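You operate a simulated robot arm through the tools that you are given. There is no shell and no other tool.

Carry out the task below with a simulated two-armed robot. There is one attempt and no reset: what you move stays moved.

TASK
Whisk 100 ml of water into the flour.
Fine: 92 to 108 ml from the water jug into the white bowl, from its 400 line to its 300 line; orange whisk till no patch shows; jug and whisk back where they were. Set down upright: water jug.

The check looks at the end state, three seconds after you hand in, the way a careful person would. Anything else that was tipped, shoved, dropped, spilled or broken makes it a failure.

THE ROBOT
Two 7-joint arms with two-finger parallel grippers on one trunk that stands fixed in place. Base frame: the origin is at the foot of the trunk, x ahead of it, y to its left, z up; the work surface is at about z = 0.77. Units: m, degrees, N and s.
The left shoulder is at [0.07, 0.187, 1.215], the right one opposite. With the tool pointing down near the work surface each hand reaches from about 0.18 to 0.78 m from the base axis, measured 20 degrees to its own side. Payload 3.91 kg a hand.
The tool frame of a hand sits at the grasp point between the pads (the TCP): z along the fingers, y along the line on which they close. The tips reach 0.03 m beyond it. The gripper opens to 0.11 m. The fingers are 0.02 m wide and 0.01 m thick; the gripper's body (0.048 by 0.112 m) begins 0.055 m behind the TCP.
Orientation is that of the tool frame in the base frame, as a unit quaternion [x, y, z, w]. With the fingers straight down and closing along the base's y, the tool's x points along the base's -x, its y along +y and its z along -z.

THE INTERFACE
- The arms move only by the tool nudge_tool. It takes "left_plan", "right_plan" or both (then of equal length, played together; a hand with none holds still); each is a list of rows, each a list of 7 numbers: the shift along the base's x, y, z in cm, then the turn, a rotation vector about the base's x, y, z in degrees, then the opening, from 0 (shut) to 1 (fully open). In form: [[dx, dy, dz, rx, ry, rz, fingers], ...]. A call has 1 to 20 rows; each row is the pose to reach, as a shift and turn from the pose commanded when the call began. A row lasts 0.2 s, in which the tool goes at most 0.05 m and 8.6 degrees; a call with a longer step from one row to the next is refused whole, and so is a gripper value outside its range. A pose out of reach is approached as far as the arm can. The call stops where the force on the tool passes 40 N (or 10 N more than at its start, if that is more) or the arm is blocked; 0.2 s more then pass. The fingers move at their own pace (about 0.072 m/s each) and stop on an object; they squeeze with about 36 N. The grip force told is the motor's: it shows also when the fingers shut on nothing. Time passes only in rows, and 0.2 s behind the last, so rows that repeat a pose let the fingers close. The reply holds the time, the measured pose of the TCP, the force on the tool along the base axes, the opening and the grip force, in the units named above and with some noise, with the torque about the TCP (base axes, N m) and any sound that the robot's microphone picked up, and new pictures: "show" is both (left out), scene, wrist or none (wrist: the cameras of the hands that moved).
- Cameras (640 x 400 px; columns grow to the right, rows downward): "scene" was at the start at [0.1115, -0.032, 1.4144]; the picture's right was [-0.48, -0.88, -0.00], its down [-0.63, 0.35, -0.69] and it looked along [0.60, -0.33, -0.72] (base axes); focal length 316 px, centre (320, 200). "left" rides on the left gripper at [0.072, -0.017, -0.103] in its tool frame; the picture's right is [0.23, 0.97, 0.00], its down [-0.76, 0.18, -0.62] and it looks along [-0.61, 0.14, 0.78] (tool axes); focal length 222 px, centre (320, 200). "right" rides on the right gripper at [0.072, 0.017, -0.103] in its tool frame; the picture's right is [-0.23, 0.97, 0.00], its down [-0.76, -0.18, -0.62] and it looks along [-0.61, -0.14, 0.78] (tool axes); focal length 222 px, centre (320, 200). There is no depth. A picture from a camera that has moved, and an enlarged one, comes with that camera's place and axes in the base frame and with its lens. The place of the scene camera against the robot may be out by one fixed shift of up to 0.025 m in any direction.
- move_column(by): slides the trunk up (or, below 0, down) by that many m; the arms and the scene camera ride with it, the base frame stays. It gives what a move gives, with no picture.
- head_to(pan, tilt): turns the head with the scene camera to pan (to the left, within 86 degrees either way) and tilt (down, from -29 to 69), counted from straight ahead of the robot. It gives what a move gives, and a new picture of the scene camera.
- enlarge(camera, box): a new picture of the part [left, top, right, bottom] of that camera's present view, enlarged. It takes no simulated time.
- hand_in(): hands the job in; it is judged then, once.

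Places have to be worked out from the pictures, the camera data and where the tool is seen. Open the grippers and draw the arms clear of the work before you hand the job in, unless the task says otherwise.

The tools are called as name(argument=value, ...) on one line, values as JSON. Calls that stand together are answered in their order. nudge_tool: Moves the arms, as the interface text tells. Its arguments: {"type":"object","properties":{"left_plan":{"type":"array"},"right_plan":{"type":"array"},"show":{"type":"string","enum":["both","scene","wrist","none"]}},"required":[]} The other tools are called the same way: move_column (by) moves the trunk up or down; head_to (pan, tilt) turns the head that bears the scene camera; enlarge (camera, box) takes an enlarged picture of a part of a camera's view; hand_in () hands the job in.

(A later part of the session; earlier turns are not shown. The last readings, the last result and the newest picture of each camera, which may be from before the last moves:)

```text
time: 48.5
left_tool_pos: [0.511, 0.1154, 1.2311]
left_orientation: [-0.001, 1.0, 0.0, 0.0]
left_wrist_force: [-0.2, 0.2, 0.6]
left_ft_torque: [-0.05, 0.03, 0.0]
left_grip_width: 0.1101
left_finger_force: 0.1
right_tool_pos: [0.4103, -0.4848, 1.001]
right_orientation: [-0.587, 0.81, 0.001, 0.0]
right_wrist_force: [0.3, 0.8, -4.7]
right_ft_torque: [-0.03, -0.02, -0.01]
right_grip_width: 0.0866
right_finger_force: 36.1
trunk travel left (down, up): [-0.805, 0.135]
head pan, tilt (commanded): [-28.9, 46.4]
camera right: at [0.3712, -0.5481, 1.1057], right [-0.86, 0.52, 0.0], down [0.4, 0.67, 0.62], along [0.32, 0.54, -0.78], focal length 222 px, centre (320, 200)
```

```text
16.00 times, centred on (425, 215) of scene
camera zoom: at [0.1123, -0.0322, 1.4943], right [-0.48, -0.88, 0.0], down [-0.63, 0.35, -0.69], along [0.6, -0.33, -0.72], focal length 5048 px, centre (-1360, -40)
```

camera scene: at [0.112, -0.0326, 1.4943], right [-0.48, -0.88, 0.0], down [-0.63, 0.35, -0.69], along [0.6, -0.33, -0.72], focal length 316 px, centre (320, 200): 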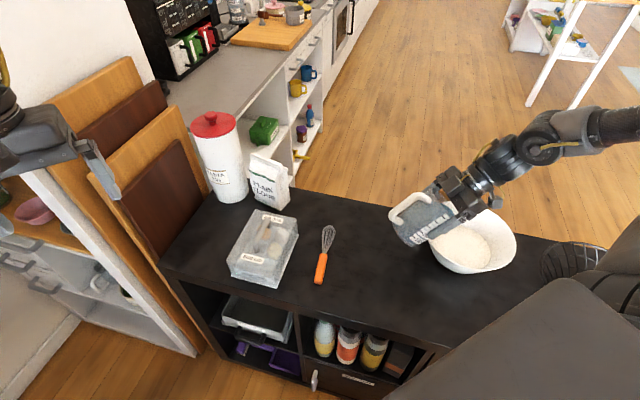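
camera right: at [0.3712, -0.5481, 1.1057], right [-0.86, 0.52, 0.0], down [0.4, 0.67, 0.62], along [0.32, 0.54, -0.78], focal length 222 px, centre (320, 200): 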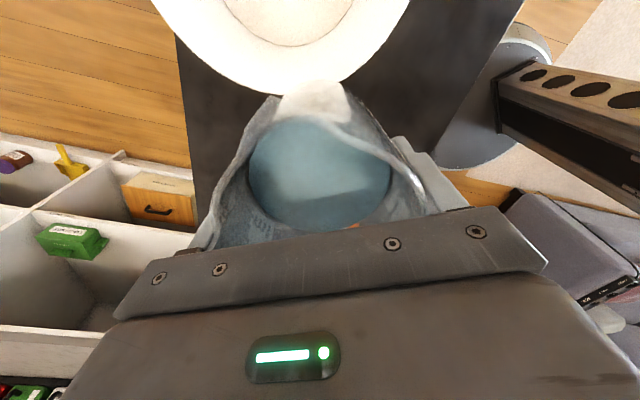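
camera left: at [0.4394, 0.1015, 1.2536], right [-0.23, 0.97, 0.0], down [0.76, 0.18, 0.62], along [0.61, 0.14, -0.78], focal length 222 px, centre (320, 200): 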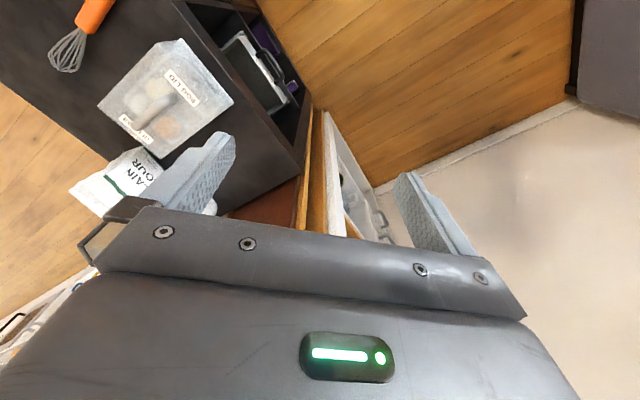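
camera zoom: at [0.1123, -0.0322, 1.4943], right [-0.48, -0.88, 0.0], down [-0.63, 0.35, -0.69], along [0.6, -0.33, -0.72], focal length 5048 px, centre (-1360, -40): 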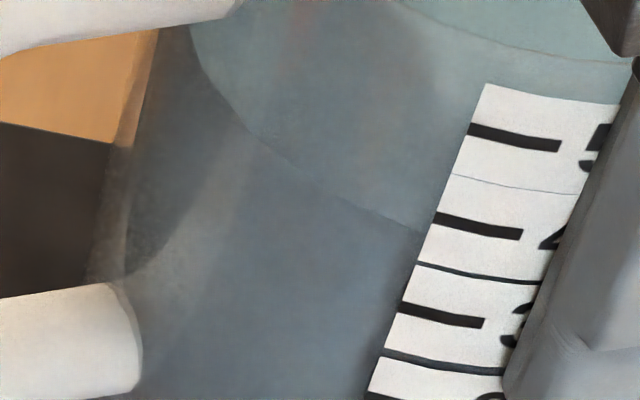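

The reading is now about 383 against 427 apparent at the start, so about 44 ml has been poured. I tilt again, to 46.5° this time, hold for the flow to finish, and come back to the reference pose.

nudge_tool(right_plan=[[0, 0, 0, 4.755, -1.545, 0, 0.3], [0, 0, 0, 9.51, -3.09, 0, 0.3], [0, 0, 0, 14.265, -4.635, 0, 0.3], [0, 0, -0.5, 19.02, -6.18, 0, 0.3], [0, 0, -1.5, 23.775, -7.725, 0, 0.3], [0, 0, -2.5, 28.53, -9.27, 0, 0.3], [0, 0, -3.2, 33.285, -10.815, 0, 0.3], [0, 0, -3.2, 37.09, -12.05, 0, 0.3], [0, 0, -3.2, 39.94, -12.98, 0, 0.3], [0, 0, -3.2, 41.84, -13.6, 0, 0.3], [0, 0, -3.2, 43.27, -14.06, 0, 0.3], [0, 0, -3.2, 44.22, -14.37, 0, 0.3], [0, 0, -3.2, 44.22, -14.37, 0, 0.3], [0, 0, -3.2, 44.22, -14.37, 0, 0.3]], show="both")

enlarge(camera="scene", box=[420, 190, 530, 280])

```text
time: 51.5
left_tool_pos: [0.5106, 0.1174, 1.2308]
left_orientation: [-0.001, 1.0, 0.001, -0.001]
left_wrist_force: [0.2, -0.8, 0.3]
left_ft_torque: [0.03, -0.02, -0.01]
left_grip_width: 0.11
left_finger_force: 0.0
right_tool_pos: [0.4113, -0.4876, 0.9694]
right_orientation: [-0.54, 0.743, 0.233, 0.32]
right_wrist_force: [-0.5, 1.4, -3.7]
right_ft_torque: [-0.1, 0.01, -0.01]
right_grip_width: 0.0863
right_finger_force: 35.9
trunk travel left (down, up): [-0.805, 0.135]
head pan, tilt (commanded): [-28.9, 46.4]
camera scene: at [0.112, -0.0326, 1.4943], right [-0.48, -0.88, 0.0], down [-0.63, 0.35, -0.69], along [0.6, -0.33, -0.72], focal length 316 px, centre (320, 200)
camera right: at [0.3549, -0.599, 0.9883], right [-0.88, 0.45, 0.17], down [0.19, 0.01, 0.98], along [0.44, 0.89, -0.1], focal length 222 px, centre (320, 200)
```

scene: 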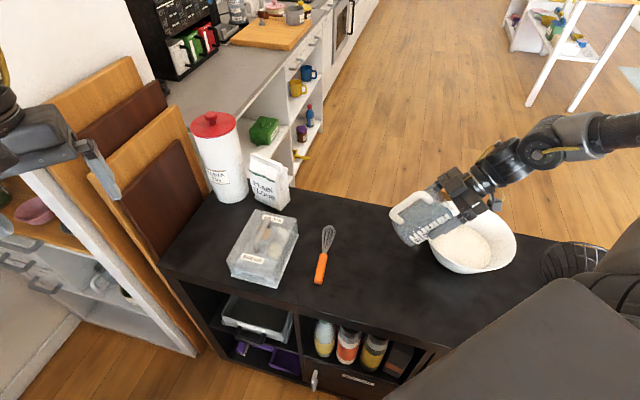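
right: 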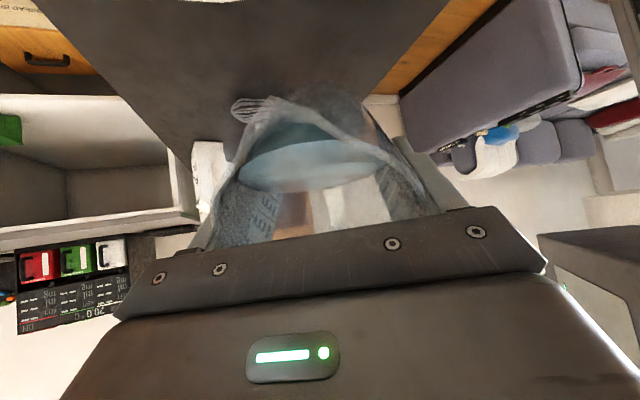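

```text
4.44 times, centred on (475, 235) of scene
camera zoom: at [0.112, -0.0326, 1.4943], right [-0.48, -0.88, 0.0], down [-0.63, 0.35, -0.69], along [0.6, -0.33, -0.72], focal length 1402 px, centre (-369, 44)
```

zoom: 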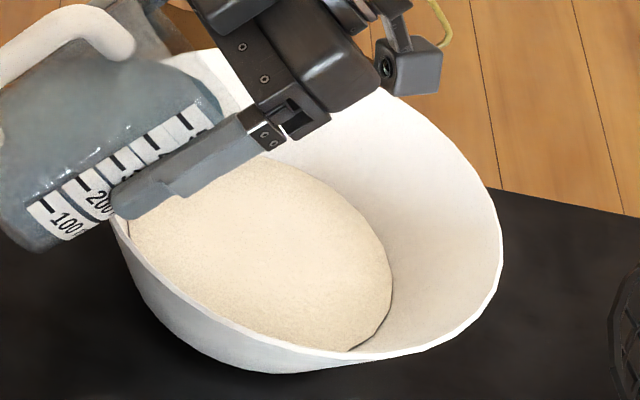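

The tilt is 46.6° and no stream is visible any more. I return to the upright reference pose and read the level again.

nudge_tool(right_plan=[[0, 0, 0, -4.755, 1.545, 0, 0.3], [0, 0, 0, -9.51, 3.09, 0, 0.3], [0, 0, 0.5, -14.265, 4.635, 0, 0.3], [0, 0, 1.0, -19.02, 6.18, 0, 0.3], [0, 0, 1.8, -23.775, 7.725, 0, 0.3], [0, 0, 2.4, -28.53, 9.27, 0, 0.3], [0, 0, 3.2, -33.285, 10.815, 0, 0.3], [0, 0, 3.2, -38, 12.4, 0, 0.3], [0, 0, 3.2, -42, 13.65, 0, 0.3], [0, 0, 3.2, -44.22, 14.37, 0, 0.3], [0, 0, 3.2, -44.22, 14.37, 0, 0.3], [0, 0, 3.2, -44.22, 14.37, 0, 0.3]], show="none")

enlarge(camera="scene", box=[416, 201, 444, 221])

enlarge(camera="scene", box=[415, 209, 435, 221])

```text
time: 54.1
left_tool_pos: [0.5115, 0.1163, 1.2309]
left_orientation: [-0.001, 1.0, 0.001, 0.0]
left_wrist_force: [0.0, 0.3, 0.8]
left_ft_torque: [0.05, 0.0, -0.01]
left_grip_width: 0.1099
left_finger_force: 0.1
right_tool_pos: [0.4111, -0.4849, 1.002]
right_orientation: [-0.588, 0.809, 0.002, 0.0]
right_wrist_force: [0.3, -0.5, -5.2]
right_ft_torque: [-0.03, 0.02, 0.01]
right_grip_width: 0.0863
right_finger_force: 35.7
trunk travel left (down, up): [-0.805, 0.135]
head pan, tilt (commanded): [-28.9, 46.4]
```

```text
16.00 times, centred on (430, 211) of scene
camera zoom: at [0.112, -0.0326, 1.4943], right [-0.48, -0.88, 0.0], down [-0.63, 0.35, -0.69], along [0.6, -0.33, -0.72], focal length 5048 px, centre (-1440, 24)
```

zoom: 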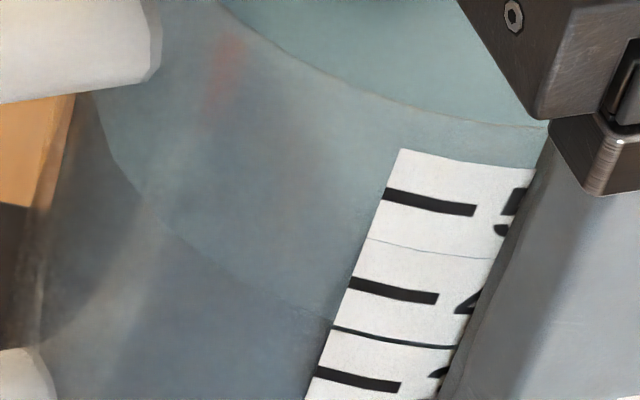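

```text
16.00 times, centred on (425, 215) of scene
camera zoom: at [0.112, -0.0326, 1.4943], right [-0.48, -0.88, 0.0], down [-0.63, 0.35, -0.69], along [0.6, -0.33, -0.72], focal length 5048 px, centre (-1360, -40)
```

zoom: 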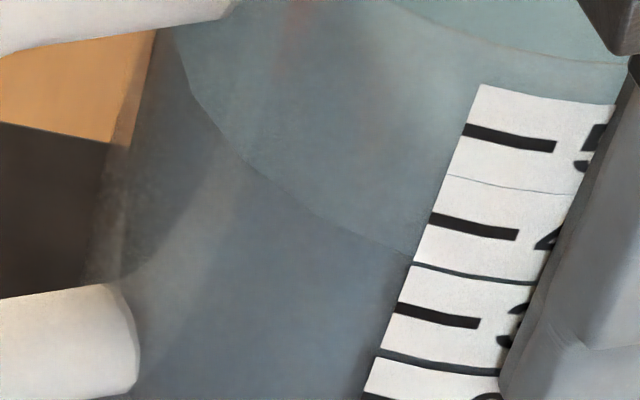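

The apparent reading is now about 356, so roughly 73 ml has been poured. Before the last bit I want an absolute check with less parallax, so I raise the jug straight up toward the camera's height.

nudge_tool(right_plan=[[0, 0, 3, 0, 0, 0, 0.3], [0, 0, 6, 0, 0, 0, 0.3], [0, 0, 9.5, 0, 0, 0, 0.3], [0, 0, 13, 0, 0, 0, 0.3], [0, 0, 16.5, 0, 0, 0, 0.3], [0, 0, 20, 0, 0, 0, 0.3], [0, 0, 23, 0, 0, 0, 0.3], [0, 0, 25, 0, 0, 0, 0.3], [0, 0, 25, 0, 0, 0, 0.3]], show="scene")

```text
time: 56.1
left_tool_pos: [0.5106, 0.1173, 1.2309]
left_orientation: [0.0, 1.0, 0.0, 0.001]
left_wrist_force: [0.5, -0.2, 1.3]
left_ft_torque: [0.0, -0.02, 0.0]
left_grip_width: 0.1101
left_finger_force: 0.0
right_tool_pos: [0.4121, -0.4859, 1.2522]
right_orientation: [-0.588, 0.809, 0.001, 0.0]
right_wrist_force: [-0.6, -1.1, -4.8]
right_ft_torque: [0.01, 0.04, 0.02]
right_grip_width: 0.0864
right_finger_force: 36.3
trunk travel left (down, up): [-0.805, 0.135]
head pan, tilt (commanded): [-28.9, 46.4]
camera scene: at [0.1123, -0.0329, 1.4942], right [-0.48, -0.88, 0.0], down [-0.63, 0.35, -0.69], along [0.6, -0.33, -0.72], focal length 316 px, centre (320, 200)
```

scene: 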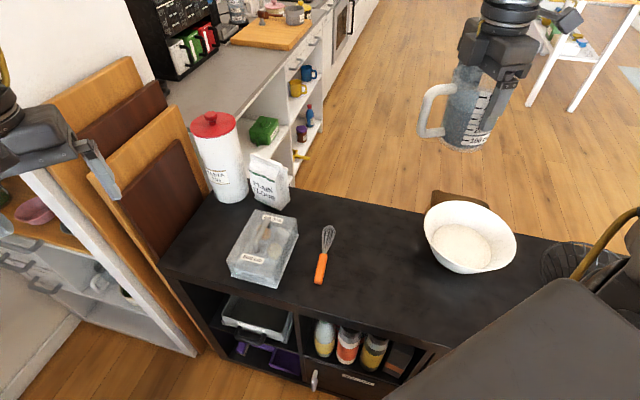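

The jug is up at z = 1.25, seen at a shallower angle. I enlarge its scale, and I also check the bowl and the table for any spill.

enlarge(camera="scene", box=[464, 91, 492, 111])

enlarge(camera="scene", box=[455, 101, 475, 113])

enlarge(camera="scene", box=[400, 180, 540, 290])

```text
16.00 times, centred on (478, 101) of scene
camera zoom: at [0.1123, -0.0329, 1.4942], right [-0.48, -0.88, 0.0], down [-0.63, 0.35, -0.69], along [0.6, -0.33, -0.72], focal length 5048 px, centre (-2208, 1784)
```

zoom: 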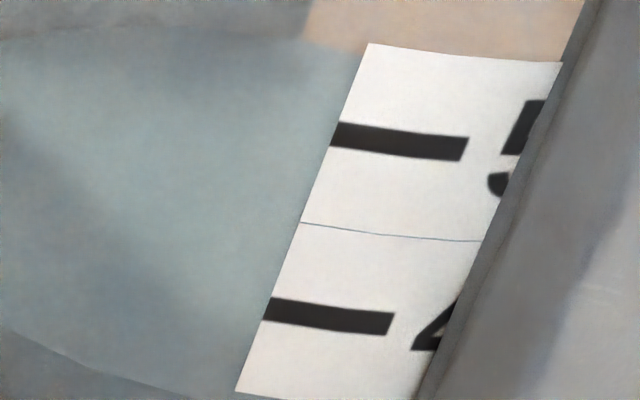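

```text
16.00 times, centred on (465, 107) of scene
camera zoom: at [0.1123, -0.0329, 1.4942], right [-0.48, -0.88, 0.0], down [-0.63, 0.35, -0.69], along [0.6, -0.33, -0.72], focal length 5048 px, centre (-2000, 1688)
```

zoom: 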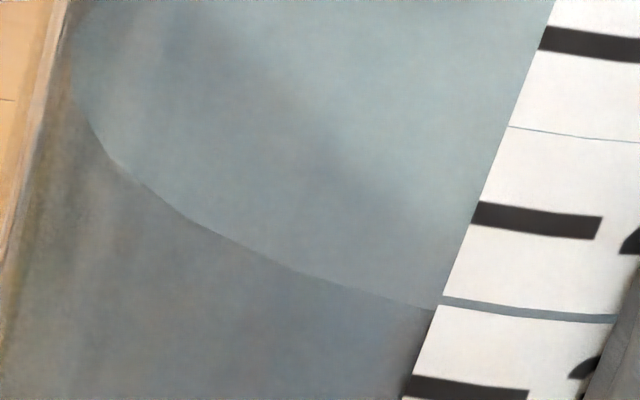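

```text
3.64 times, centred on (470, 235) of scene
camera zoom: at [0.1123, -0.0329, 1.4942], right [-0.48, -0.88, 0.0], down [-0.63, 0.35, -0.69], along [0.6, -0.33, -0.72], focal length 1147 px, centre (-226, 73)
```

zoom: 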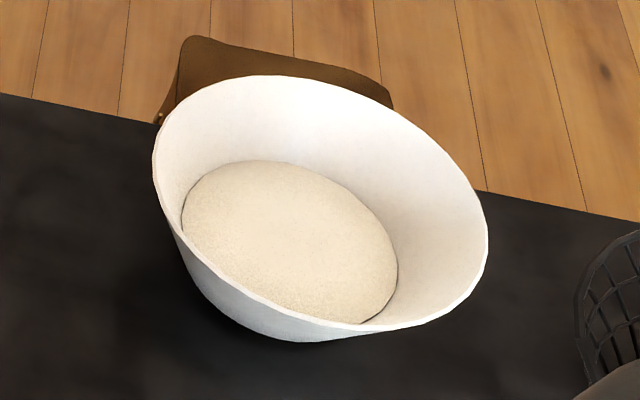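

This shallow view is crisp: the line reads 343 apparent, and combining it with the steeper view gives about 330 actual, against 404 computed the same way at the start. So about 73 ml has been poured and roughly 27 ml remain. I go back down and tilt to 49.8°.

nudge_tool(right_plan=[[0, 0, -3, 0, 0, 0, 0.3], [0, 0, -7, 0, 0, 0, 0.3], [0, 0, -11, 0, 0, 0, 0.3], [0, 0, -15, 0, 0, 0, 0.3], [0, 0, -19, 0, 0, 0, 0.3], [0, 0, -22.5, 0, 0, 0, 0.3], [0, 0, -25, 0, 0, 0, 0.3], [0, 0, -25, 0, 0, 0, 0.3]], show="none")

nudge_tool(right_plan=[[0, 0, 0, 4.755, -1.545, 0, 0.3], [0, 0, 0, 9.51, -3.09, 0, 0.3], [0, 0, 0, 14.265, -4.635, 0, 0.3], [0, 0, -0.5, 19.02, -6.18, 0, 0.3], [0, 0, -1.5, 23.775, -7.725, 0, 0.3], [0, 0, -2.5, 28.53, -9.27, 0, 0.3], [0, 0, -3.2, 33.285, -10.815, 0, 0.3], [0, 0, -3.2, 37.09, -12.05, 0, 0.3], [0, 0, -3.2, 40.9, -13.29, 0, 0.3], [0, 0, -3.2, 43.75, -14.21, 0, 0.3], [0, 0, -3.2, 45.17, -14.68, 0, 0.3]], show="wrist")

```text
time: 57.9
left_tool_pos: [0.5113, 0.1157, 1.231]
left_orientation: [0.0, 1.0, 0.0, 0.0]
left_wrist_force: [0.0, -0.1, -0.9]
left_ft_torque: [0.0, 0.0, 0.0]
left_grip_width: 0.1095
left_finger_force: 0.1
right_tool_pos: [0.4111, -0.485, 1.0004]
right_orientation: [-0.589, 0.808, 0.001, -0.001]
right_wrist_force: [-0.3, -0.2, -4.7]
right_ft_torque: [0.0, -0.02, -0.01]
right_grip_width: 0.086
right_finger_force: 36.2
trunk travel left (down, up): [-0.805, 0.135]
head pan, tilt (commanded): [-28.9, 46.4]
```

```text
time: 60.3
left_tool_pos: [0.5101, 0.1164, 1.2309]
left_orientation: [0.0, 1.0, 0.0, -0.002]
left_wrist_force: [-0.2, -0.3, 0.0]
left_ft_torque: [-0.01, 0.0, 0.01]
left_grip_width: 0.11
left_finger_force: 0.0
right_tool_pos: [0.4108, -0.4849, 0.9698]
right_orientation: [-0.538, 0.74, 0.237, 0.327]
right_wrist_force: [-0.9, 0.6, -4.1]
right_ft_torque: [-0.16, 0.01, 0.01]
right_grip_width: 0.0862
right_finger_force: 35.5
trunk travel left (down, up): [-0.805, 0.135]
head pan, tilt (commanded): [-28.9, 46.4]
camera right: at [0.3547, -0.5986, 0.9859], right [-0.88, 0.45, 0.17], down [0.19, -0.01, 0.98], along [0.44, 0.9, -0.08], focal length 222 px, centre (320, 200)
```

right: 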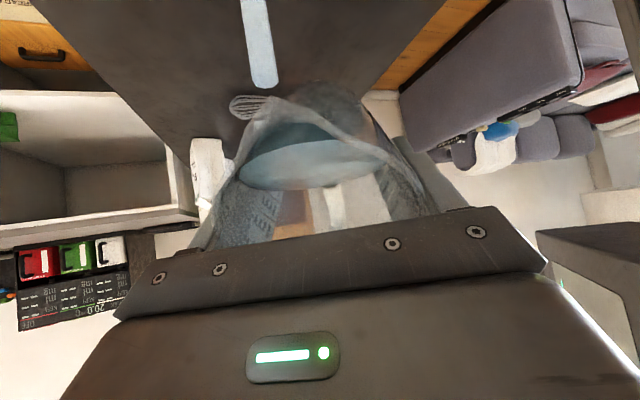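

The stream is flowing at 47.5°. I ease to 49.8° and hold for it to finish.

nudge_tool(right_plan=[[0, 0, 0, 0, 0, 0, 0.3], [0, 0, 0, 0.67, -0.22, 0, 0.3], [0, 0, 0, 1.24, -0.4, 0, 0.3], [0, 0, 0, 1.71, -0.56, 0, 0.3], [0, 0, 0, 2.187, -0.711, 0, 0.3], [0, 0, 0, 2.187, -0.711, 0, 0.3], [0, 0, 0, 2.187, -0.711, 0, 0.3], [0, 0, 0, 2.187, -0.711, 0, 0.3], [0, 0, 0, 2.187, -0.711, 0, 0.3]], show="both")

```text
time: 62.3
left_tool_pos: [0.5113, 0.1162, 1.2315]
left_orientation: [0.0, 1.0, 0.0, 0.0]
left_wrist_force: [1.0, 0.1, 1.0]
left_ft_torque: [0.0, -0.04, -0.01]
left_grip_width: 0.1099
left_finger_force: 0.0
right_tool_pos: [0.4113, -0.4847, 0.9703]
right_orientation: [-0.533, 0.734, 0.248, 0.341]
right_wrist_force: [-0.5, 0.2, -4.5]
right_ft_torque: [-0.04, 0.04, 0.03]
right_grip_width: 0.0861
right_finger_force: 36.1
trunk travel left (down, up): [-0.805, 0.135]
head pan, tilt (commanded): [-28.9, 46.4]
camera scene: at [0.112, -0.0325, 1.4943], right [-0.48, -0.88, 0.0], down [-0.63, 0.35, -0.69], along [0.6, -0.33, -0.72], focal length 316 px, centre (320, 200)
camera right: at [0.3549, -0.5986, 0.9812], right [-0.88, 0.44, 0.17], down [0.17, -0.04, 0.98], along [0.44, 0.9, -0.04], focal length 222 px, centre (320, 200)
```

scene: 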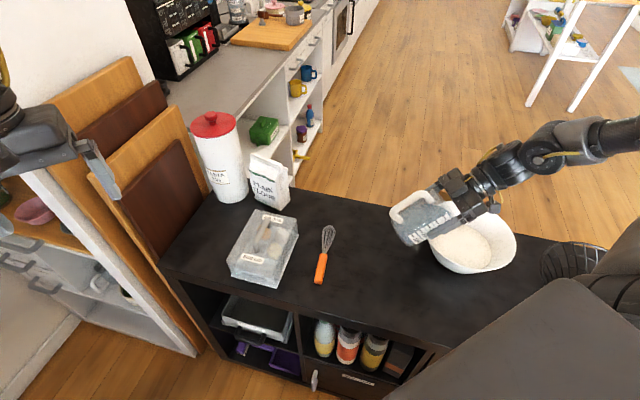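
right: 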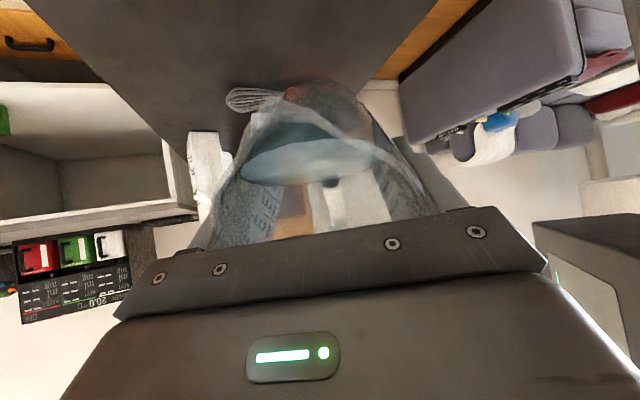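

The stream has stopped. I untilt to upright and then raise the jug to the same high viewing pose for the precise reading.

nudge_tool(right_plan=[[0, 0, 0, -4.755, 1.545, 0, 0.3], [0, 0, 0, -9.51, 3.09, 0, 0.3], [0, 0, 0.5, -14.265, 4.635, 0, 0.3], [0, 0, 1.0, -19.02, 6.18, 0, 0.3], [0, 0, 1.8, -23.775, 7.725, 0, 0.3], [0, 0, 2.4, -28.53, 9.27, 0, 0.3], [0, 0, 3.2, -33.285, 10.815, 0, 0.3], [0, 0, 3.2, -38, 12.4, 0, 0.3], [0, 0, 3.2, -42.8, 13.91, 0, 0.3], [0, 0, 3.2, -47.36, 15.39, 0, 0.3], [0, 0, 3.2, -47.36, 15.39, 0, 0.3]], show="none")

nudge_tool(right_plan=[[0, 0, 3, 0, 0, 0, 0.3], [0, 0, 6, 0, 0, 0, 0.3], [0, 0, 9.5, 0, 0, 0, 0.3], [0, 0, 13, 0, 0, 0, 0.3], [0, 0, 16.5, 0, 0, 0, 0.3], [0, 0, 20, 0, 0, 0, 0.3], [0, 0, 23, 0, 0, 0, 0.3], [0, 0, 25, 0, 0, 0, 0.3], [0, 0, 25, 0, 0, 0, 0.3], [0, 0, 25, 0, 0, 0, 0.3]], show="scene")

enlarge(camera="scene", box=[455, 101, 475, 113])

enlarge(camera="scene", box=[455, 107, 475, 119])

```text
time: 64.7
left_tool_pos: [0.5111, 0.1156, 1.2312]
left_orientation: [-0.001, 1.0, -0.001, 0.0]
left_wrist_force: [-0.6, -0.6, 0.4]
left_ft_torque: [-0.02, 0.01, 0.02]
left_grip_width: 0.11
left_finger_force: 0.0
right_tool_pos: [0.4098, -0.4863, 1.0008]
right_orientation: [-0.588, 0.809, 0.002, 0.0]
right_wrist_force: [-0.2, -0.4, -5.2]
right_ft_torque: [-0.04, 0.03, 0.0]
right_grip_width: 0.0862
right_finger_force: 36.2
trunk travel left (down, up): [-0.805, 0.135]
head pan, tilt (commanded): [-28.9, 46.4]
```

```text
time: 66.9
left_tool_pos: [0.512, 0.1157, 1.2319]
left_orientation: [-0.001, 1.0, 0.0, 0.0]
left_wrist_force: [-0.3, 0.6, -0.3]
left_ft_torque: [-0.02, 0.0, 0.0]
left_grip_width: 0.1099
left_finger_force: 0.1
right_tool_pos: [0.4123, -0.4862, 1.2494]
right_orientation: [-0.587, 0.81, 0.001, 0.0]
right_wrist_force: [-0.1, 0.9, -4.3]
right_ft_torque: [-0.04, 0.03, -0.01]
right_grip_width: 0.0862
right_finger_force: 35.8
trunk travel left (down, up): [-0.805, 0.135]
head pan, tilt (commanded): [-28.9, 46.4]
camera scene: at [0.1119, -0.0326, 1.4943], right [-0.48, -0.88, 0.0], down [-0.63, 0.35, -0.69], along [0.6, -0.33, -0.72], focal length 316 px, centre (320, 200)
```

scene: 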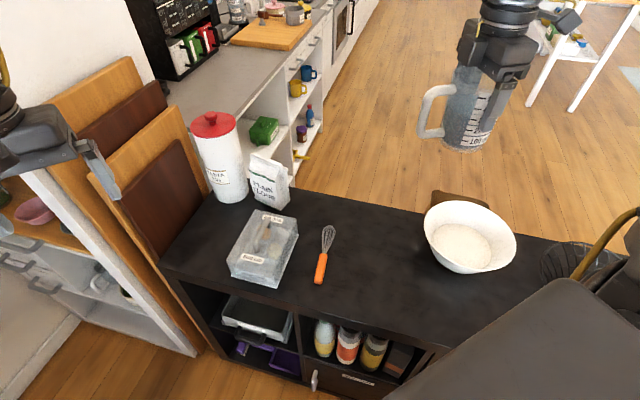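

```text
16.00 times, centred on (465, 107) of scene
camera zoom: at [0.1119, -0.0326, 1.4943], right [-0.48, -0.88, 0.0], down [-0.63, 0.35, -0.69], along [0.6, -0.33, -0.72], focal length 5048 px, centre (-2000, 1688)
```

zoom: 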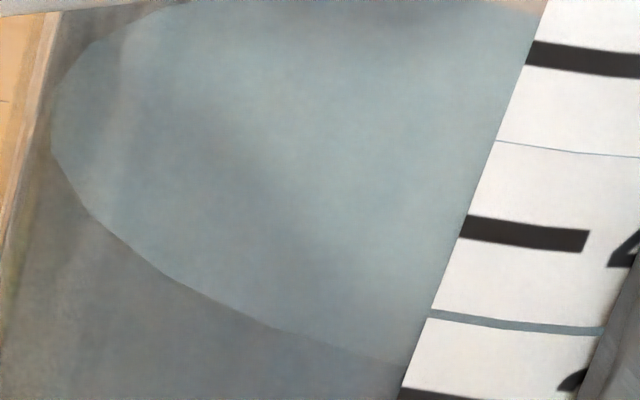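

```text
16.00 times, centred on (465, 113) of scene
camera zoom: at [0.1119, -0.0326, 1.4943], right [-0.48, -0.88, 0.0], down [-0.63, 0.35, -0.69], along [0.6, -0.33, -0.72], focal length 5048 px, centre (-2000, 1592)
```

zoom: 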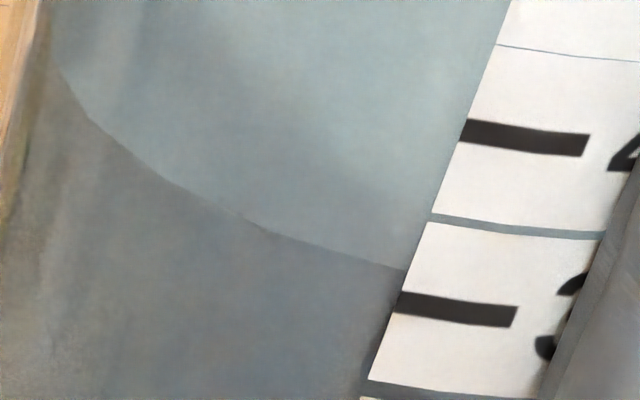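

The shallow view now reads about 319 apparent, which is about 305 actual. I go back to the reference pose for a direct comparison with the very first picture.

nudge_tool(right_plan=[[0, 0, -3, 0, 0, 0, 0.3], [0, 0, -7, 0, 0, 0, 0.3], [0, 0, -11, 0, 0, 0, 0.3], [0, 0, -15, 0, 0, 0, 0.3], [0, 0, -19, 0, 0, 0, 0.3], [0, 0, -22.5, 0, 0, 0, 0.3], [0, 0, -25, 0, 0, 0, 0.3], [0, 0, -25, 0, 0, 0, 0.3], [0, 0, -25, 0, 0, 0, 0.3]], show="none")

enlarge(camera="scene", box=[415, 209, 435, 221])

enlarge(camera="scene", box=[416, 206, 444, 226])

```text
time: 68.9
left_tool_pos: [0.5095, 0.1161, 1.2313]
left_orientation: [0.0, 1.0, 0.0, 0.0]
left_wrist_force: [-0.1, 0.1, 0.6]
left_ft_torque: [-0.01, 0.01, -0.01]
left_grip_width: 0.1101
left_finger_force: 0.0
right_tool_pos: [0.4112, -0.4866, 1.002]
right_orientation: [-0.588, 0.809, 0.001, 0.001]
right_wrist_force: [-0.5, -0.5, -4.6]
right_ft_torque: [0.01, -0.01, 0.01]
right_grip_width: 0.0861
right_finger_force: 36.1
trunk travel left (down, up): [-0.805, 0.135]
head pan, tilt (commanded): [-28.9, 46.4]
```

```text
16.00 times, centred on (425, 215) of scene
camera zoom: at [0.1118, -0.0323, 1.4943], right [-0.48, -0.88, 0.0], down [-0.63, 0.35, -0.69], along [0.6, -0.33, -0.72], focal length 5048 px, centre (-1360, -40)
```

zoom: 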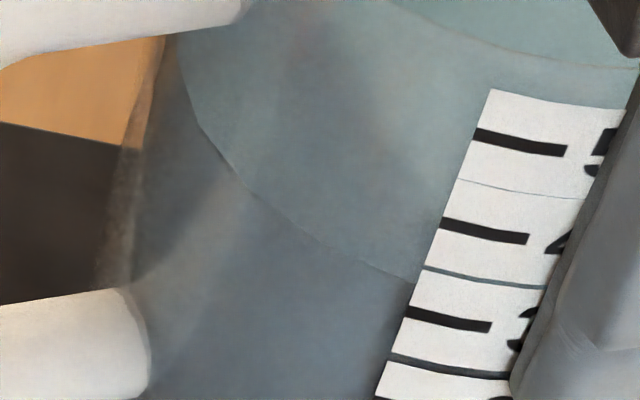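

```text
16.00 times, centred on (430, 216) of scene
camera zoom: at [0.1118, -0.0323, 1.4943], right [-0.48, -0.88, 0.0], down [-0.63, 0.35, -0.69], along [0.6, -0.33, -0.72], focal length 5048 px, centre (-1440, -56)
```

zoom: 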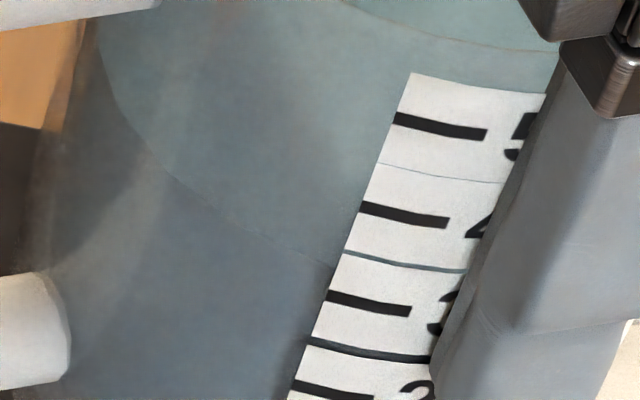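

All readings agree: apparent 331 now against 429 at the start, so about 98–100 ml has been poured, right on target. I retrace the path to carry the jug back over its original spot.

nudge_tool(right_plan=[[0.1, 0.5, 0, 0, 0, 4, 0.3], [0.3, 1.4, 0, 0, 0, 9, 0.3], [0.5, 2.4, 0, 0, 0, 15, 0.3], [0.8, 3.4, 0, 0, 0, 21, 0.3], [1.0, 4.4, 0, 0, 0, 27, 0.3], [1.2, 5.4, 0, 0, 0, 33, 0.3], [1.4, 6.4, 0, 0, 0, 39, 0.3], [1.6, 7.4, 0, 0, 0, 45, 0.3], [1.9, 8.4, 0, 0, 0, 51, 0.3], [2.1, 9.3, 0, 0, 0, 56, 0.3], [2.3, 10, 0, 0, 0, 60, 0.3], [2.3, 10, 0, 0, 0, 60, 0.3]], show="both")

move_column(by=-0.12)

```text
time: 71.5
left_tool_pos: [0.5105, 0.1164, 1.2309]
left_orientation: [0.0, 1.0, 0.0, 0.0]
left_wrist_force: [0.5, -0.5, -0.6]
left_ft_torque: [-0.01, 0.04, -0.03]
left_grip_width: 0.1101
left_finger_force: 0.2
right_tool_pos: [0.4339, -0.3858, 1.0003]
right_orientation: [0.914, -0.406, -0.001, 0.0]
right_wrist_force: [-0.6, 0.4, -4.8]
right_ft_torque: [-0.01, -0.03, 0.0]
right_grip_width: 0.0864
right_finger_force: 36.2
trunk travel left (down, up): [-0.805, 0.135]
head pan, tilt (commanded): [-28.9, 46.4]
camera scene: at [0.112, -0.0325, 1.4943], right [-0.48, -0.88, 0.0], down [-0.63, 0.35, -0.69], along [0.6, -0.33, -0.72], focal length 316 px, centre (320, 200)
camera right: at [0.4688, -0.4494, 1.1042], right [-0.87, -0.48, 0.0], down [-0.38, 0.68, 0.63], along [-0.3, 0.55, -0.78], focal length 222 px, centre (320, 200)
```

scene: 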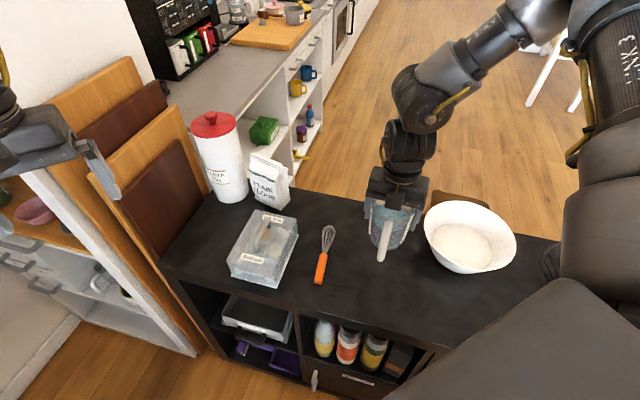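
right: 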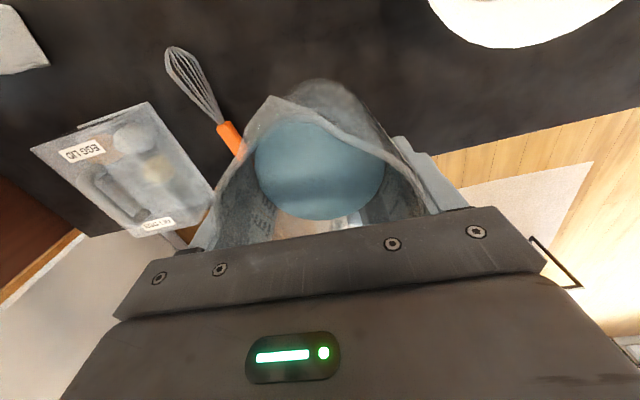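

```text
time: 73.0
left_tool_pos: [0.5111, 0.1161, 1.1106]
left_orientation: [-0.002, 1.0, 0.001, 0.0]
left_wrist_force: [0.8, 0.2, -0.1]
left_ft_torque: [-0.01, 0.0, 0.0]
left_grip_width: 0.11
left_finger_force: 0.1
right_tool_pos: [0.4339, -0.3857, 0.8821]
right_orientation: [0.914, -0.407, -0.001, 0.0]
right_wrist_force: [-0.1, 0.6, -4.4]
right_ft_torque: [-0.04, 0.0, -0.01]
right_grip_width: 0.0861
right_finger_force: 36.4
trunk travel left (down, up): [-0.685, 0.255]
head pan, tilt (commanded): [-28.9, 46.4]
```

The jug is right above its original spot at (0.434, -0.386). I lower it gently the last 3 cm to the table.

nudge_tool(right_plan=[[0, 0, -1, 0, 0, 0, 0.3], [0, 0, -1.8, 0, 0, 0, 0.3], [0, 0, -2.4, 0, 0, 0, 0.3], [0, 0, -2.7, 0, 0, 0, 0.3], [0, 0, -2.9, 0, 0, 0, 0.3], [0, 0, -2.9, 0, 0, 0, 0.3]], show="none")

```text
time: 74.4
left_tool_pos: [0.5082, 0.1179, 1.1126]
left_orientation: [-0.001, 1.0, -0.001, 0.001]
left_wrist_force: [-0.3, 0.5, 1.1]
left_ft_torque: [0.0, -0.03, 0.02]
left_grip_width: 0.11
left_finger_force: 0.2
right_tool_pos: [0.4337, -0.3849, 0.8541]
right_orientation: [0.913, -0.407, 0.001, 0.0]
right_wrist_force: [2.2, -7.2, 23.1]
right_ft_torque: [0.26, 0.17, 0.04]
right_grip_width: 0.0867
right_finger_force: 36.0
trunk travel left (down, up): [-0.685, 0.255]
head pan, tilt (commanded): [-28.9, 46.4]
```

The table carries the jug with 23 N pressing, so it is down. I ease up 1 mm to relieve the pressure before opening.

nudge_tool(right_plan=[[0, 0, 0.08, 0, 0, 0, 0.3], [0, 0, 0.12, 0, 0, 0, 0.3]], show="none")

```text
time: 75.0
left_tool_pos: [0.5096, 0.1183, 1.1101]
left_orientation: [-0.001, 1.0, -0.001, 0.002]
left_wrist_force: [0.8, 0.4, 0.2]
left_ft_torque: [0.01, 0.02, 0.01]
left_grip_width: 0.11
left_finger_force: 0.0
right_tool_pos: [0.4332, -0.3844, 0.8516]
right_orientation: [0.914, -0.406, 0.0, 0.001]
right_wrist_force: [6.5, -5.2, 17.8]
right_ft_torque: [0.2, 0.01, -0.05]
right_grip_width: 0.0863
right_finger_force: 35.6
trunk travel left (down, up): [-0.685, 0.255]
head pan, tilt (commanded): [-28.9, 46.4]
```

Still 18 N, so I ease up a little more.

nudge_tool(right_plan=[[0, 0, 0.1, 0, 0, 0, 0.3], [0, 0, 0.2, 0, 0, 0, 0.3], [0, 0, 0.2, 0, 0, 0, 0.3]], show="wrist")

```text
time: 75.8
left_tool_pos: [0.5118, 0.1167, 1.1103]
left_orientation: [-0.001, 1.0, -0.001, 0.001]
left_wrist_force: [0.6, -0.2, 1.0]
left_ft_torque: [0.0, 0.0, 0.01]
left_grip_width: 0.1098
left_finger_force: 0.0
right_tool_pos: [0.4336, -0.3842, 0.8522]
right_orientation: [0.913, -0.407, -0.002, 0.001]
right_wrist_force: [-0.7, -0.6, -4.2]
right_ft_torque: [-0.03, -0.03, 0.0]
right_grip_width: 0.0863
right_finger_force: 36.1
trunk travel left (down, up): [-0.685, 0.255]
head pan, tilt (commanded): [-28.9, 46.4]
camera right: at [0.4684, -0.4497, 0.9571], right [-0.88, -0.48, 0.0], down [-0.37, 0.68, 0.63], along [-0.3, 0.55, -0.78], focal length 222 px, centre (320, 200)
```

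right: 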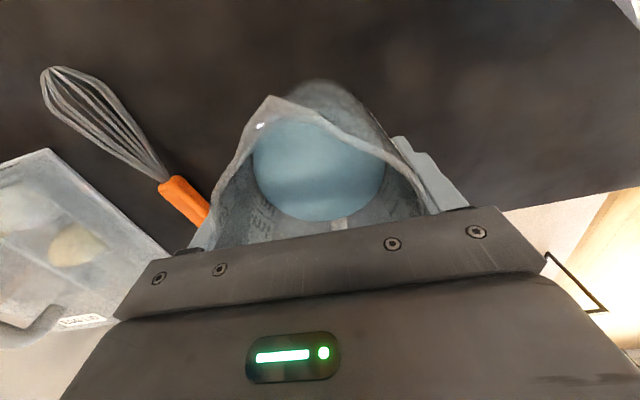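

The load is now the full 4.2 N jug weight, so it hangs a fraction of a millimetre off the table. I lower 1 mm and open the fingers.

nudge_tool(right_plan=[[0, 0, -0.1, 0, 0, 0, 0.3], [0, 0, -0.1, 0, 0, 0, 0.3], [0, 0, -0.1, 0, 0, 0, 0.82], [0, 0, -0.1, 0, 0, 0, 0.9], [0, 0, -0.1, 0, 0, 0, 1], [0, 0, -0.1, 0, 0, 0, 1], [0, 0, -0.1, 0, 0, 0, 1]], show="both")

```text
time: 77.4
left_tool_pos: [0.5109, 0.1169, 1.1105]
left_orientation: [-0.001, 1.0, 0.0, 0.0]
left_wrist_force: [0.6, -0.9, -0.2]
left_ft_torque: [0.0, -0.02, -0.03]
left_grip_width: 0.1099
left_finger_force: 0.0
right_tool_pos: [0.4337, -0.3839, 0.8538]
right_orientation: [0.914, -0.407, 0.0, 0.0]
right_wrist_force: [-0.4, -0.4, 0.2]
right_ft_torque: [-0.03, 0.0, 0.01]
right_grip_width: 0.1101
right_finger_force: 0.2
trunk travel left (down, up): [-0.685, 0.255]
head pan, tilt (commanded): [-28.9, 46.4]
camera scene: at [0.1116, -0.0319, 1.3744], right [-0.48, -0.88, 0.0], down [-0.63, 0.35, -0.69], along [0.6, -0.33, -0.72], focal length 316 px, centre (320, 200)
camera right: at [0.4689, -0.4491, 0.9575], right [-0.88, -0.48, 0.0], down [-0.38, 0.68, 0.62], along [-0.3, 0.55, -0.78], focal length 222 px, centre (320, 200)
```

scene: 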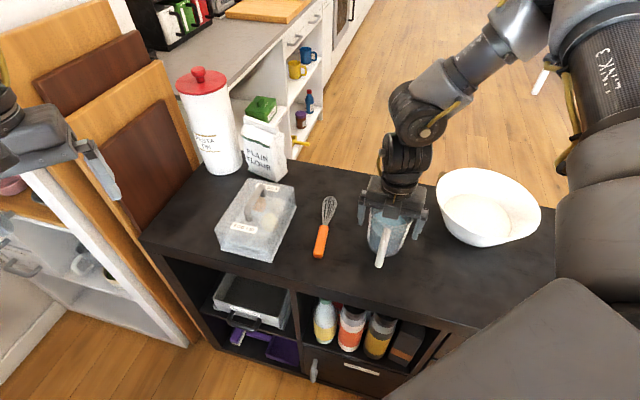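
right: 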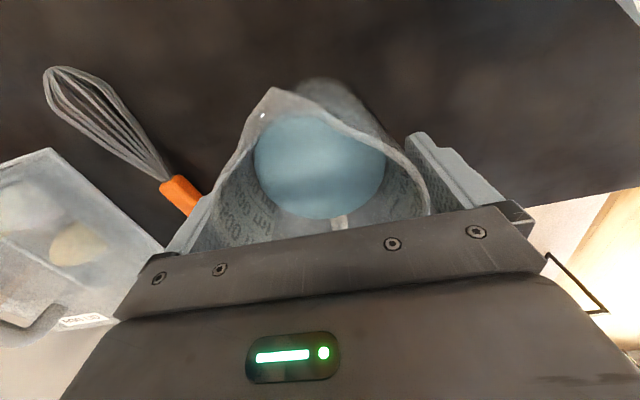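

The jug stands free with the fingers open on both sides. I rise straight up and check that it stayed put.

nudge_tool(right_plan=[[0, 0, 1.5, 0, 0, 0, 1], [0, 0, 3.5, 0, 0, 0, 1], [0, 0, 6, 0, 0, 0, 1], [0, 0, 9, 0, 0, 0, 1], [0, 0, 12.5, 0, 0, 0, 1], [0, 0, 16, 0, 0, 0, 1], [0, 0, 18, 0, 0, 0, 1]], show="both")

enlarge(camera="scene", box=[355, 190, 420, 280])

enlarge(camera="right", box=[150, 20, 390, 190])

enlarge(camera="scene", box=[425, 155, 550, 260])

```text
time: 79.0
left_tool_pos: [0.51, 0.1164, 1.1105]
left_orientation: [-0.001, 1.0, 0.0, 0.001]
left_wrist_force: [-0.6, -0.4, 0.2]
left_ft_torque: [0.0, -0.02, -0.01]
left_grip_width: 0.1097
left_finger_force: 0.1
right_tool_pos: [0.4331, -0.3853, 1.0352]
right_orientation: [0.914, -0.406, -0.001, 0.0]
right_wrist_force: [-0.5, -0.9, -0.1]
right_ft_torque: [0.04, -0.01, -0.01]
right_grip_width: 0.11
right_finger_force: 0.0
trunk travel left (down, up): [-0.685, 0.255]
head pan, tilt (commanded): [-28.9, 46.4]
camera scene: at [0.1112, -0.0315, 1.3744], right [-0.48, -0.88, 0.0], down [-0.63, 0.35, -0.69], along [0.6, -0.33, -0.72], focal length 316 px, centre (320, 200)
camera right: at [0.4682, -0.4496, 1.1383], right [-0.88, -0.48, 0.0], down [-0.38, 0.68, 0.62], along [-0.3, 0.55, -0.78], focal length 222 px, centre (320, 200)
```

scene: 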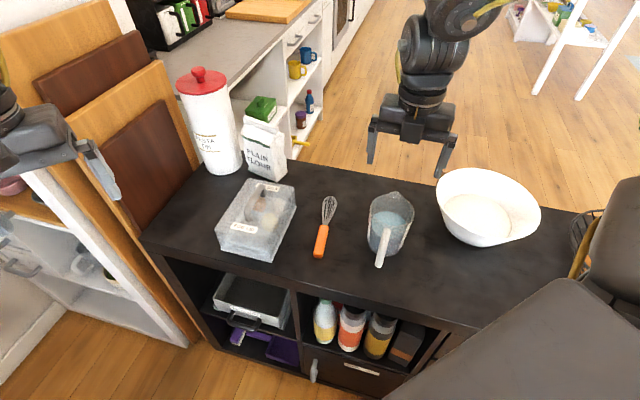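
right: 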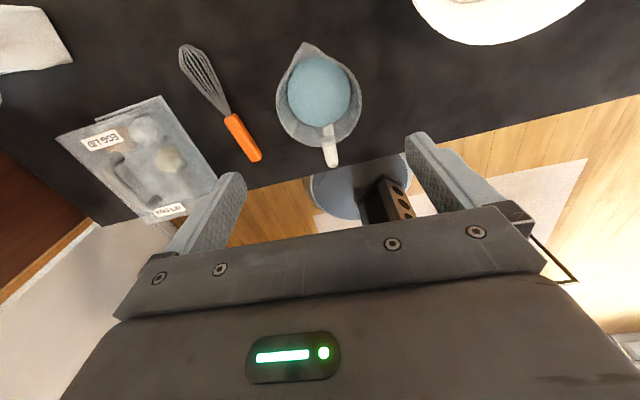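

```text
4.44 times, centred on (388, 235) of scene
camera zoom: at [0.1112, -0.0315, 1.3744], right [-0.48, -0.88, 0.0], down [-0.63, 0.35, -0.69], along [0.6, -0.33, -0.72], focal length 1402 px, centre (20, 44)
```

zoom: 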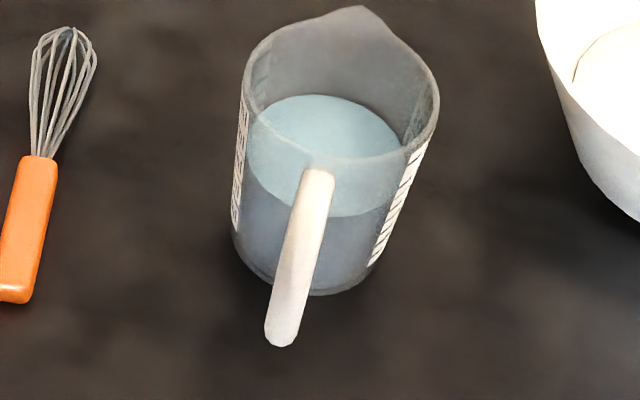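

```text
2.35 times, centred on (270, 105) of right
camera zoom: at [0.4682, -0.4496, 1.1383], right [-0.88, -0.48, 0.0], down [-0.38, 0.68, 0.62], along [-0.3, 0.55, -0.78], focal length 523 px, centre (438, 424)
```

zoom: 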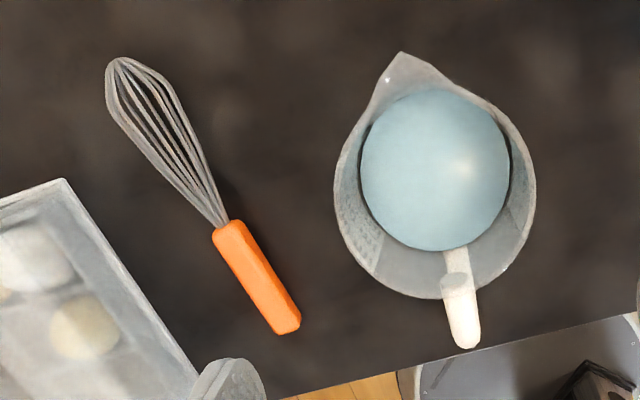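

```text
3.81 times, centred on (488, 208) of scene
camera zoom: at [0.1112, -0.0315, 1.3744], right [-0.48, -0.88, 0.0], down [-0.63, 0.35, -0.69], along [0.6, -0.33, -0.72], focal length 1202 px, centre (-318, 171)
```

zoom: 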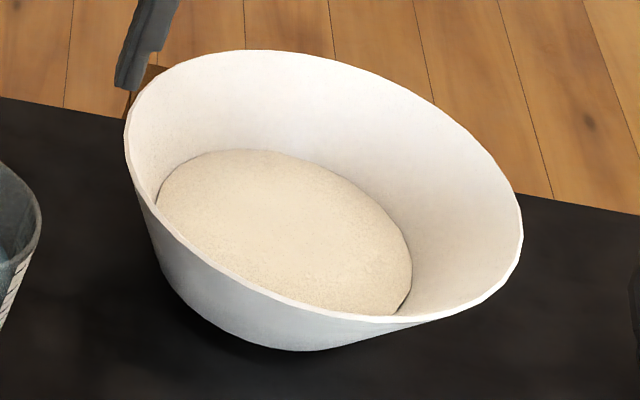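

The jug is back on its spot, upright, with the 300-level water, and nothing has been disturbed. From this view the whisk's handle runs from about (0.474, -0.226) to (0.539, -0.276), with the wires to (0.617, -0.339) along -38°. I move above the rear part of its handle and turn to match.

nudge_tool(right_plan=[[0.7, 2, 0, 0, 0, 2, 1], [1.5, 5, 0, 0, 0, 4, 1], [2.8, 8, 0, 0, 0, 6, 1], [4.2, 11, 0, 0, 0, 8, 1], [5.9, 14.6, 0, 0, 0, 9.6, 1], [5.9, 14.6, -4, 0, 0, 9.6, 1], [5.9, 14.6, -8, 0, 0, 9.6, 1], [5.9, 14.6, -8, 0, 0, 9.6, 1]], show="both")

enlarge(camera="right", box=[200, 0, 440, 210])

```text
time: 80.8
left_tool_pos: [0.5114, 0.1177, 1.1105]
left_orientation: [-0.001, 1.0, 0.0, 0.0]
left_wrist_force: [0.6, 0.7, 0.1]
left_ft_torque: [-0.01, 0.01, 0.03]
left_grip_width: 0.1103
left_finger_force: 0.1
right_tool_pos: [0.4902, -0.2449, 0.9576]
right_orientation: [0.944, -0.329, -0.002, -0.003]
right_wrist_force: [-0.6, 0.4, -0.3]
right_ft_torque: [0.04, 0.03, -0.01]
right_grip_width: 0.11
right_finger_force: 0.1
right hand out of reach, approached as far as the arm can: row 7, 8
trunk travel left (down, up): [-0.685, 0.255]
head pan, tilt (commanded): [-28.9, 46.4]
camera scene: at [0.1119, -0.0314, 1.3743], right [-0.48, -0.88, 0.0], down [-0.63, 0.35, -0.69], along [0.6, -0.33, -0.72], focal length 316 px, centre (320, 200)
camera right: at [0.5346, -0.3032, 1.0603], right [-0.78, -0.62, 0.0], down [-0.49, 0.61, 0.63], along [-0.39, 0.49, -0.78], focal length 222 px, centre (320, 200)
```

scene: 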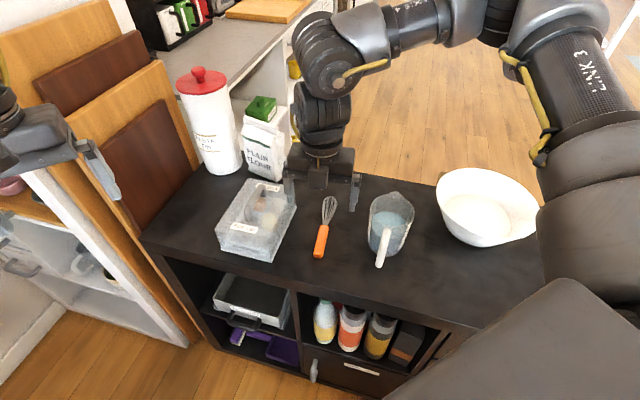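
right: 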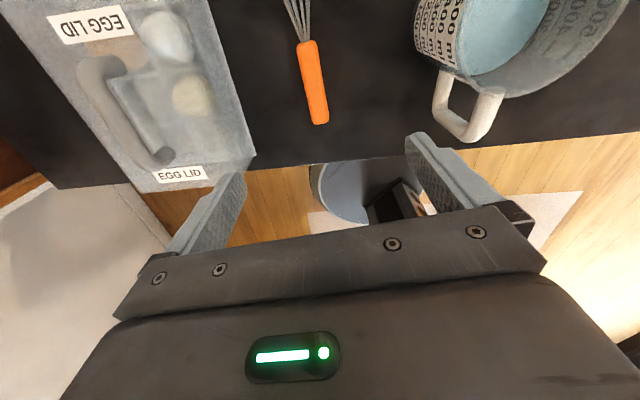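

```text
1.90 times, centred on (320, 105) of right
camera zoom: at [0.5346, -0.3032, 1.0603], right [-0.78, -0.62, 0.0], down [-0.49, 0.61, 0.63], along [-0.39, 0.49, -0.78], focal length 423 px, centre (320, 381)
```

zoom: 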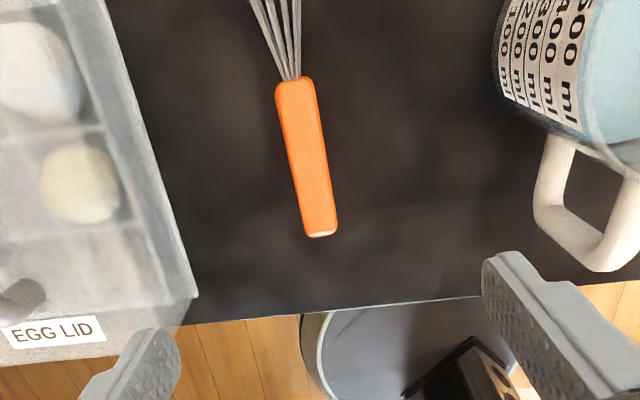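

The hand is above the whisk handle with the right yaw, but it is at its lower limit. For stirring I would like to grip with the hand leaning back by about 30°, so I test in the air whether that lean is reachable here.

nudge_tool(right_plan=[[0, 0, 0, -5, -6.3, 0, 1], [0, 0, 0, -10, -12.6, 0, 1], [0, 0, 0, -15, -18.9, 0, 1], [0, 0, 0, -18.6, -23.5, 0, 1]], show="scene")

```text
time: 81.8
left_tool_pos: [0.5112, 0.1172, 1.1105]
left_orientation: [-0.001, 1.0, 0.0, 0.0]
left_wrist_force: [-0.6, -0.5, 0.3]
left_ft_torque: [0.01, -0.01, -0.01]
left_grip_width: 0.11
left_finger_force: 0.1
right_tool_pos: [0.4934, -0.317, 0.9756]
right_orientation: [0.914, -0.317, 0.24, 0.08]
right_wrist_force: [-0.2, 0.2, 0.1]
right_ft_torque: [0.02, -0.02, -0.04]
right_grip_width: 0.1099
right_finger_force: 0.1
right hand out of reach, approached as far as the arm can: row 1, 2, 3, 4
trunk travel left (down, up): [-0.685, 0.255]
head pan, tilt (commanded): [-28.9, 46.4]
camera scene: at [0.1116, -0.0322, 1.3743], right [-0.48, -0.88, 0.0], down [-0.63, 0.35, -0.69], along [0.6, -0.33, -0.72], focal length 316 px, centre (320, 200)
```

scene: 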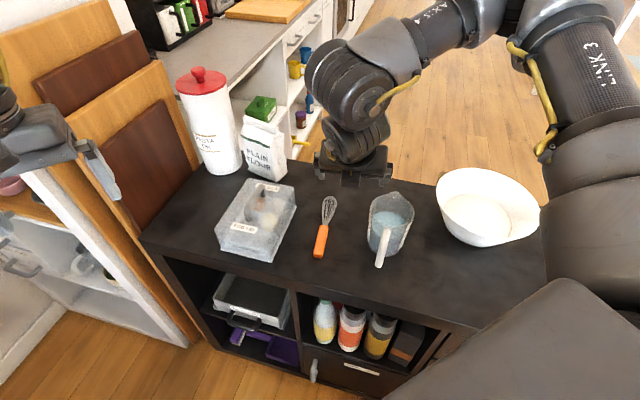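

Leaning back pushed the hand 7 cm off sideways at this shoulder height, so I want the trunk lower. First I look left to see what the left hand would come down onto.

head_to(pan=25, tilt=50)

nudge_tool(right_plan=[[0, 0, 2, 5, 6.3, 0, 1], [0, 0, 4, 10, 12.6, 0, 1], [0, 0, 5, 15, 18.9, 0, 1], [0, 0, 6, 18.2, 23, 0, 1]], show="none")

```text
time: 83.0
left_tool_pos: [0.5104, 0.1182, 1.111]
left_orientation: [-0.001, 1.0, 0.0, 0.0]
left_wrist_force: [-0.8, 0.7, -0.2]
left_ft_torque: [-0.01, -0.02, 0.0]
left_grip_width: 0.1101
left_finger_force: 0.0
right_tool_pos: [0.494, -0.3154, 0.9751]
right_orientation: [0.914, -0.317, 0.241, 0.079]
right_wrist_force: [0.4, 0.4, -0.5]
right_ft_torque: [-0.02, 0.01, 0.06]
right_grip_width: 0.1101
right_finger_force: 0.1
trunk travel left (down, up): [-0.685, 0.255]
head pan, tilt (commanded): [25.0, 50.0]
camera scene: at [0.1112, 0.0394, 1.3694], right [0.42, -0.91, 0.0], down [-0.69, -0.32, -0.64], along [0.58, 0.27, -0.77], focal length 316 px, centre (320, 200)
```

scene: 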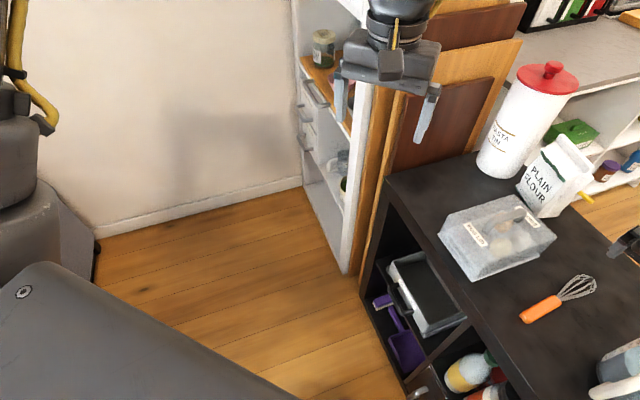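

```text
time: 84.0
left_tool_pos: [0.5113, 0.1173, 1.1102]
left_orientation: [-0.001, 1.0, 0.0, 0.001]
left_wrist_force: [0.8, -0.8, 1.2]
left_ft_torque: [0.01, 0.0, -0.04]
left_grip_width: 0.1099
left_finger_force: 0.1
right_tool_pos: [0.4905, -0.3163, 1.0355]
right_orientation: [0.945, -0.328, 0.003, 0.002]
right_wrist_force: [-0.2, -0.2, 0.1]
right_ft_torque: [-0.02, 0.02, -0.01]
right_grip_width: 0.11
right_finger_force: 0.0
trunk travel left (down, up): [-0.685, 0.255]
head pan, tilt (commanded): [25.0, 50.0]
```

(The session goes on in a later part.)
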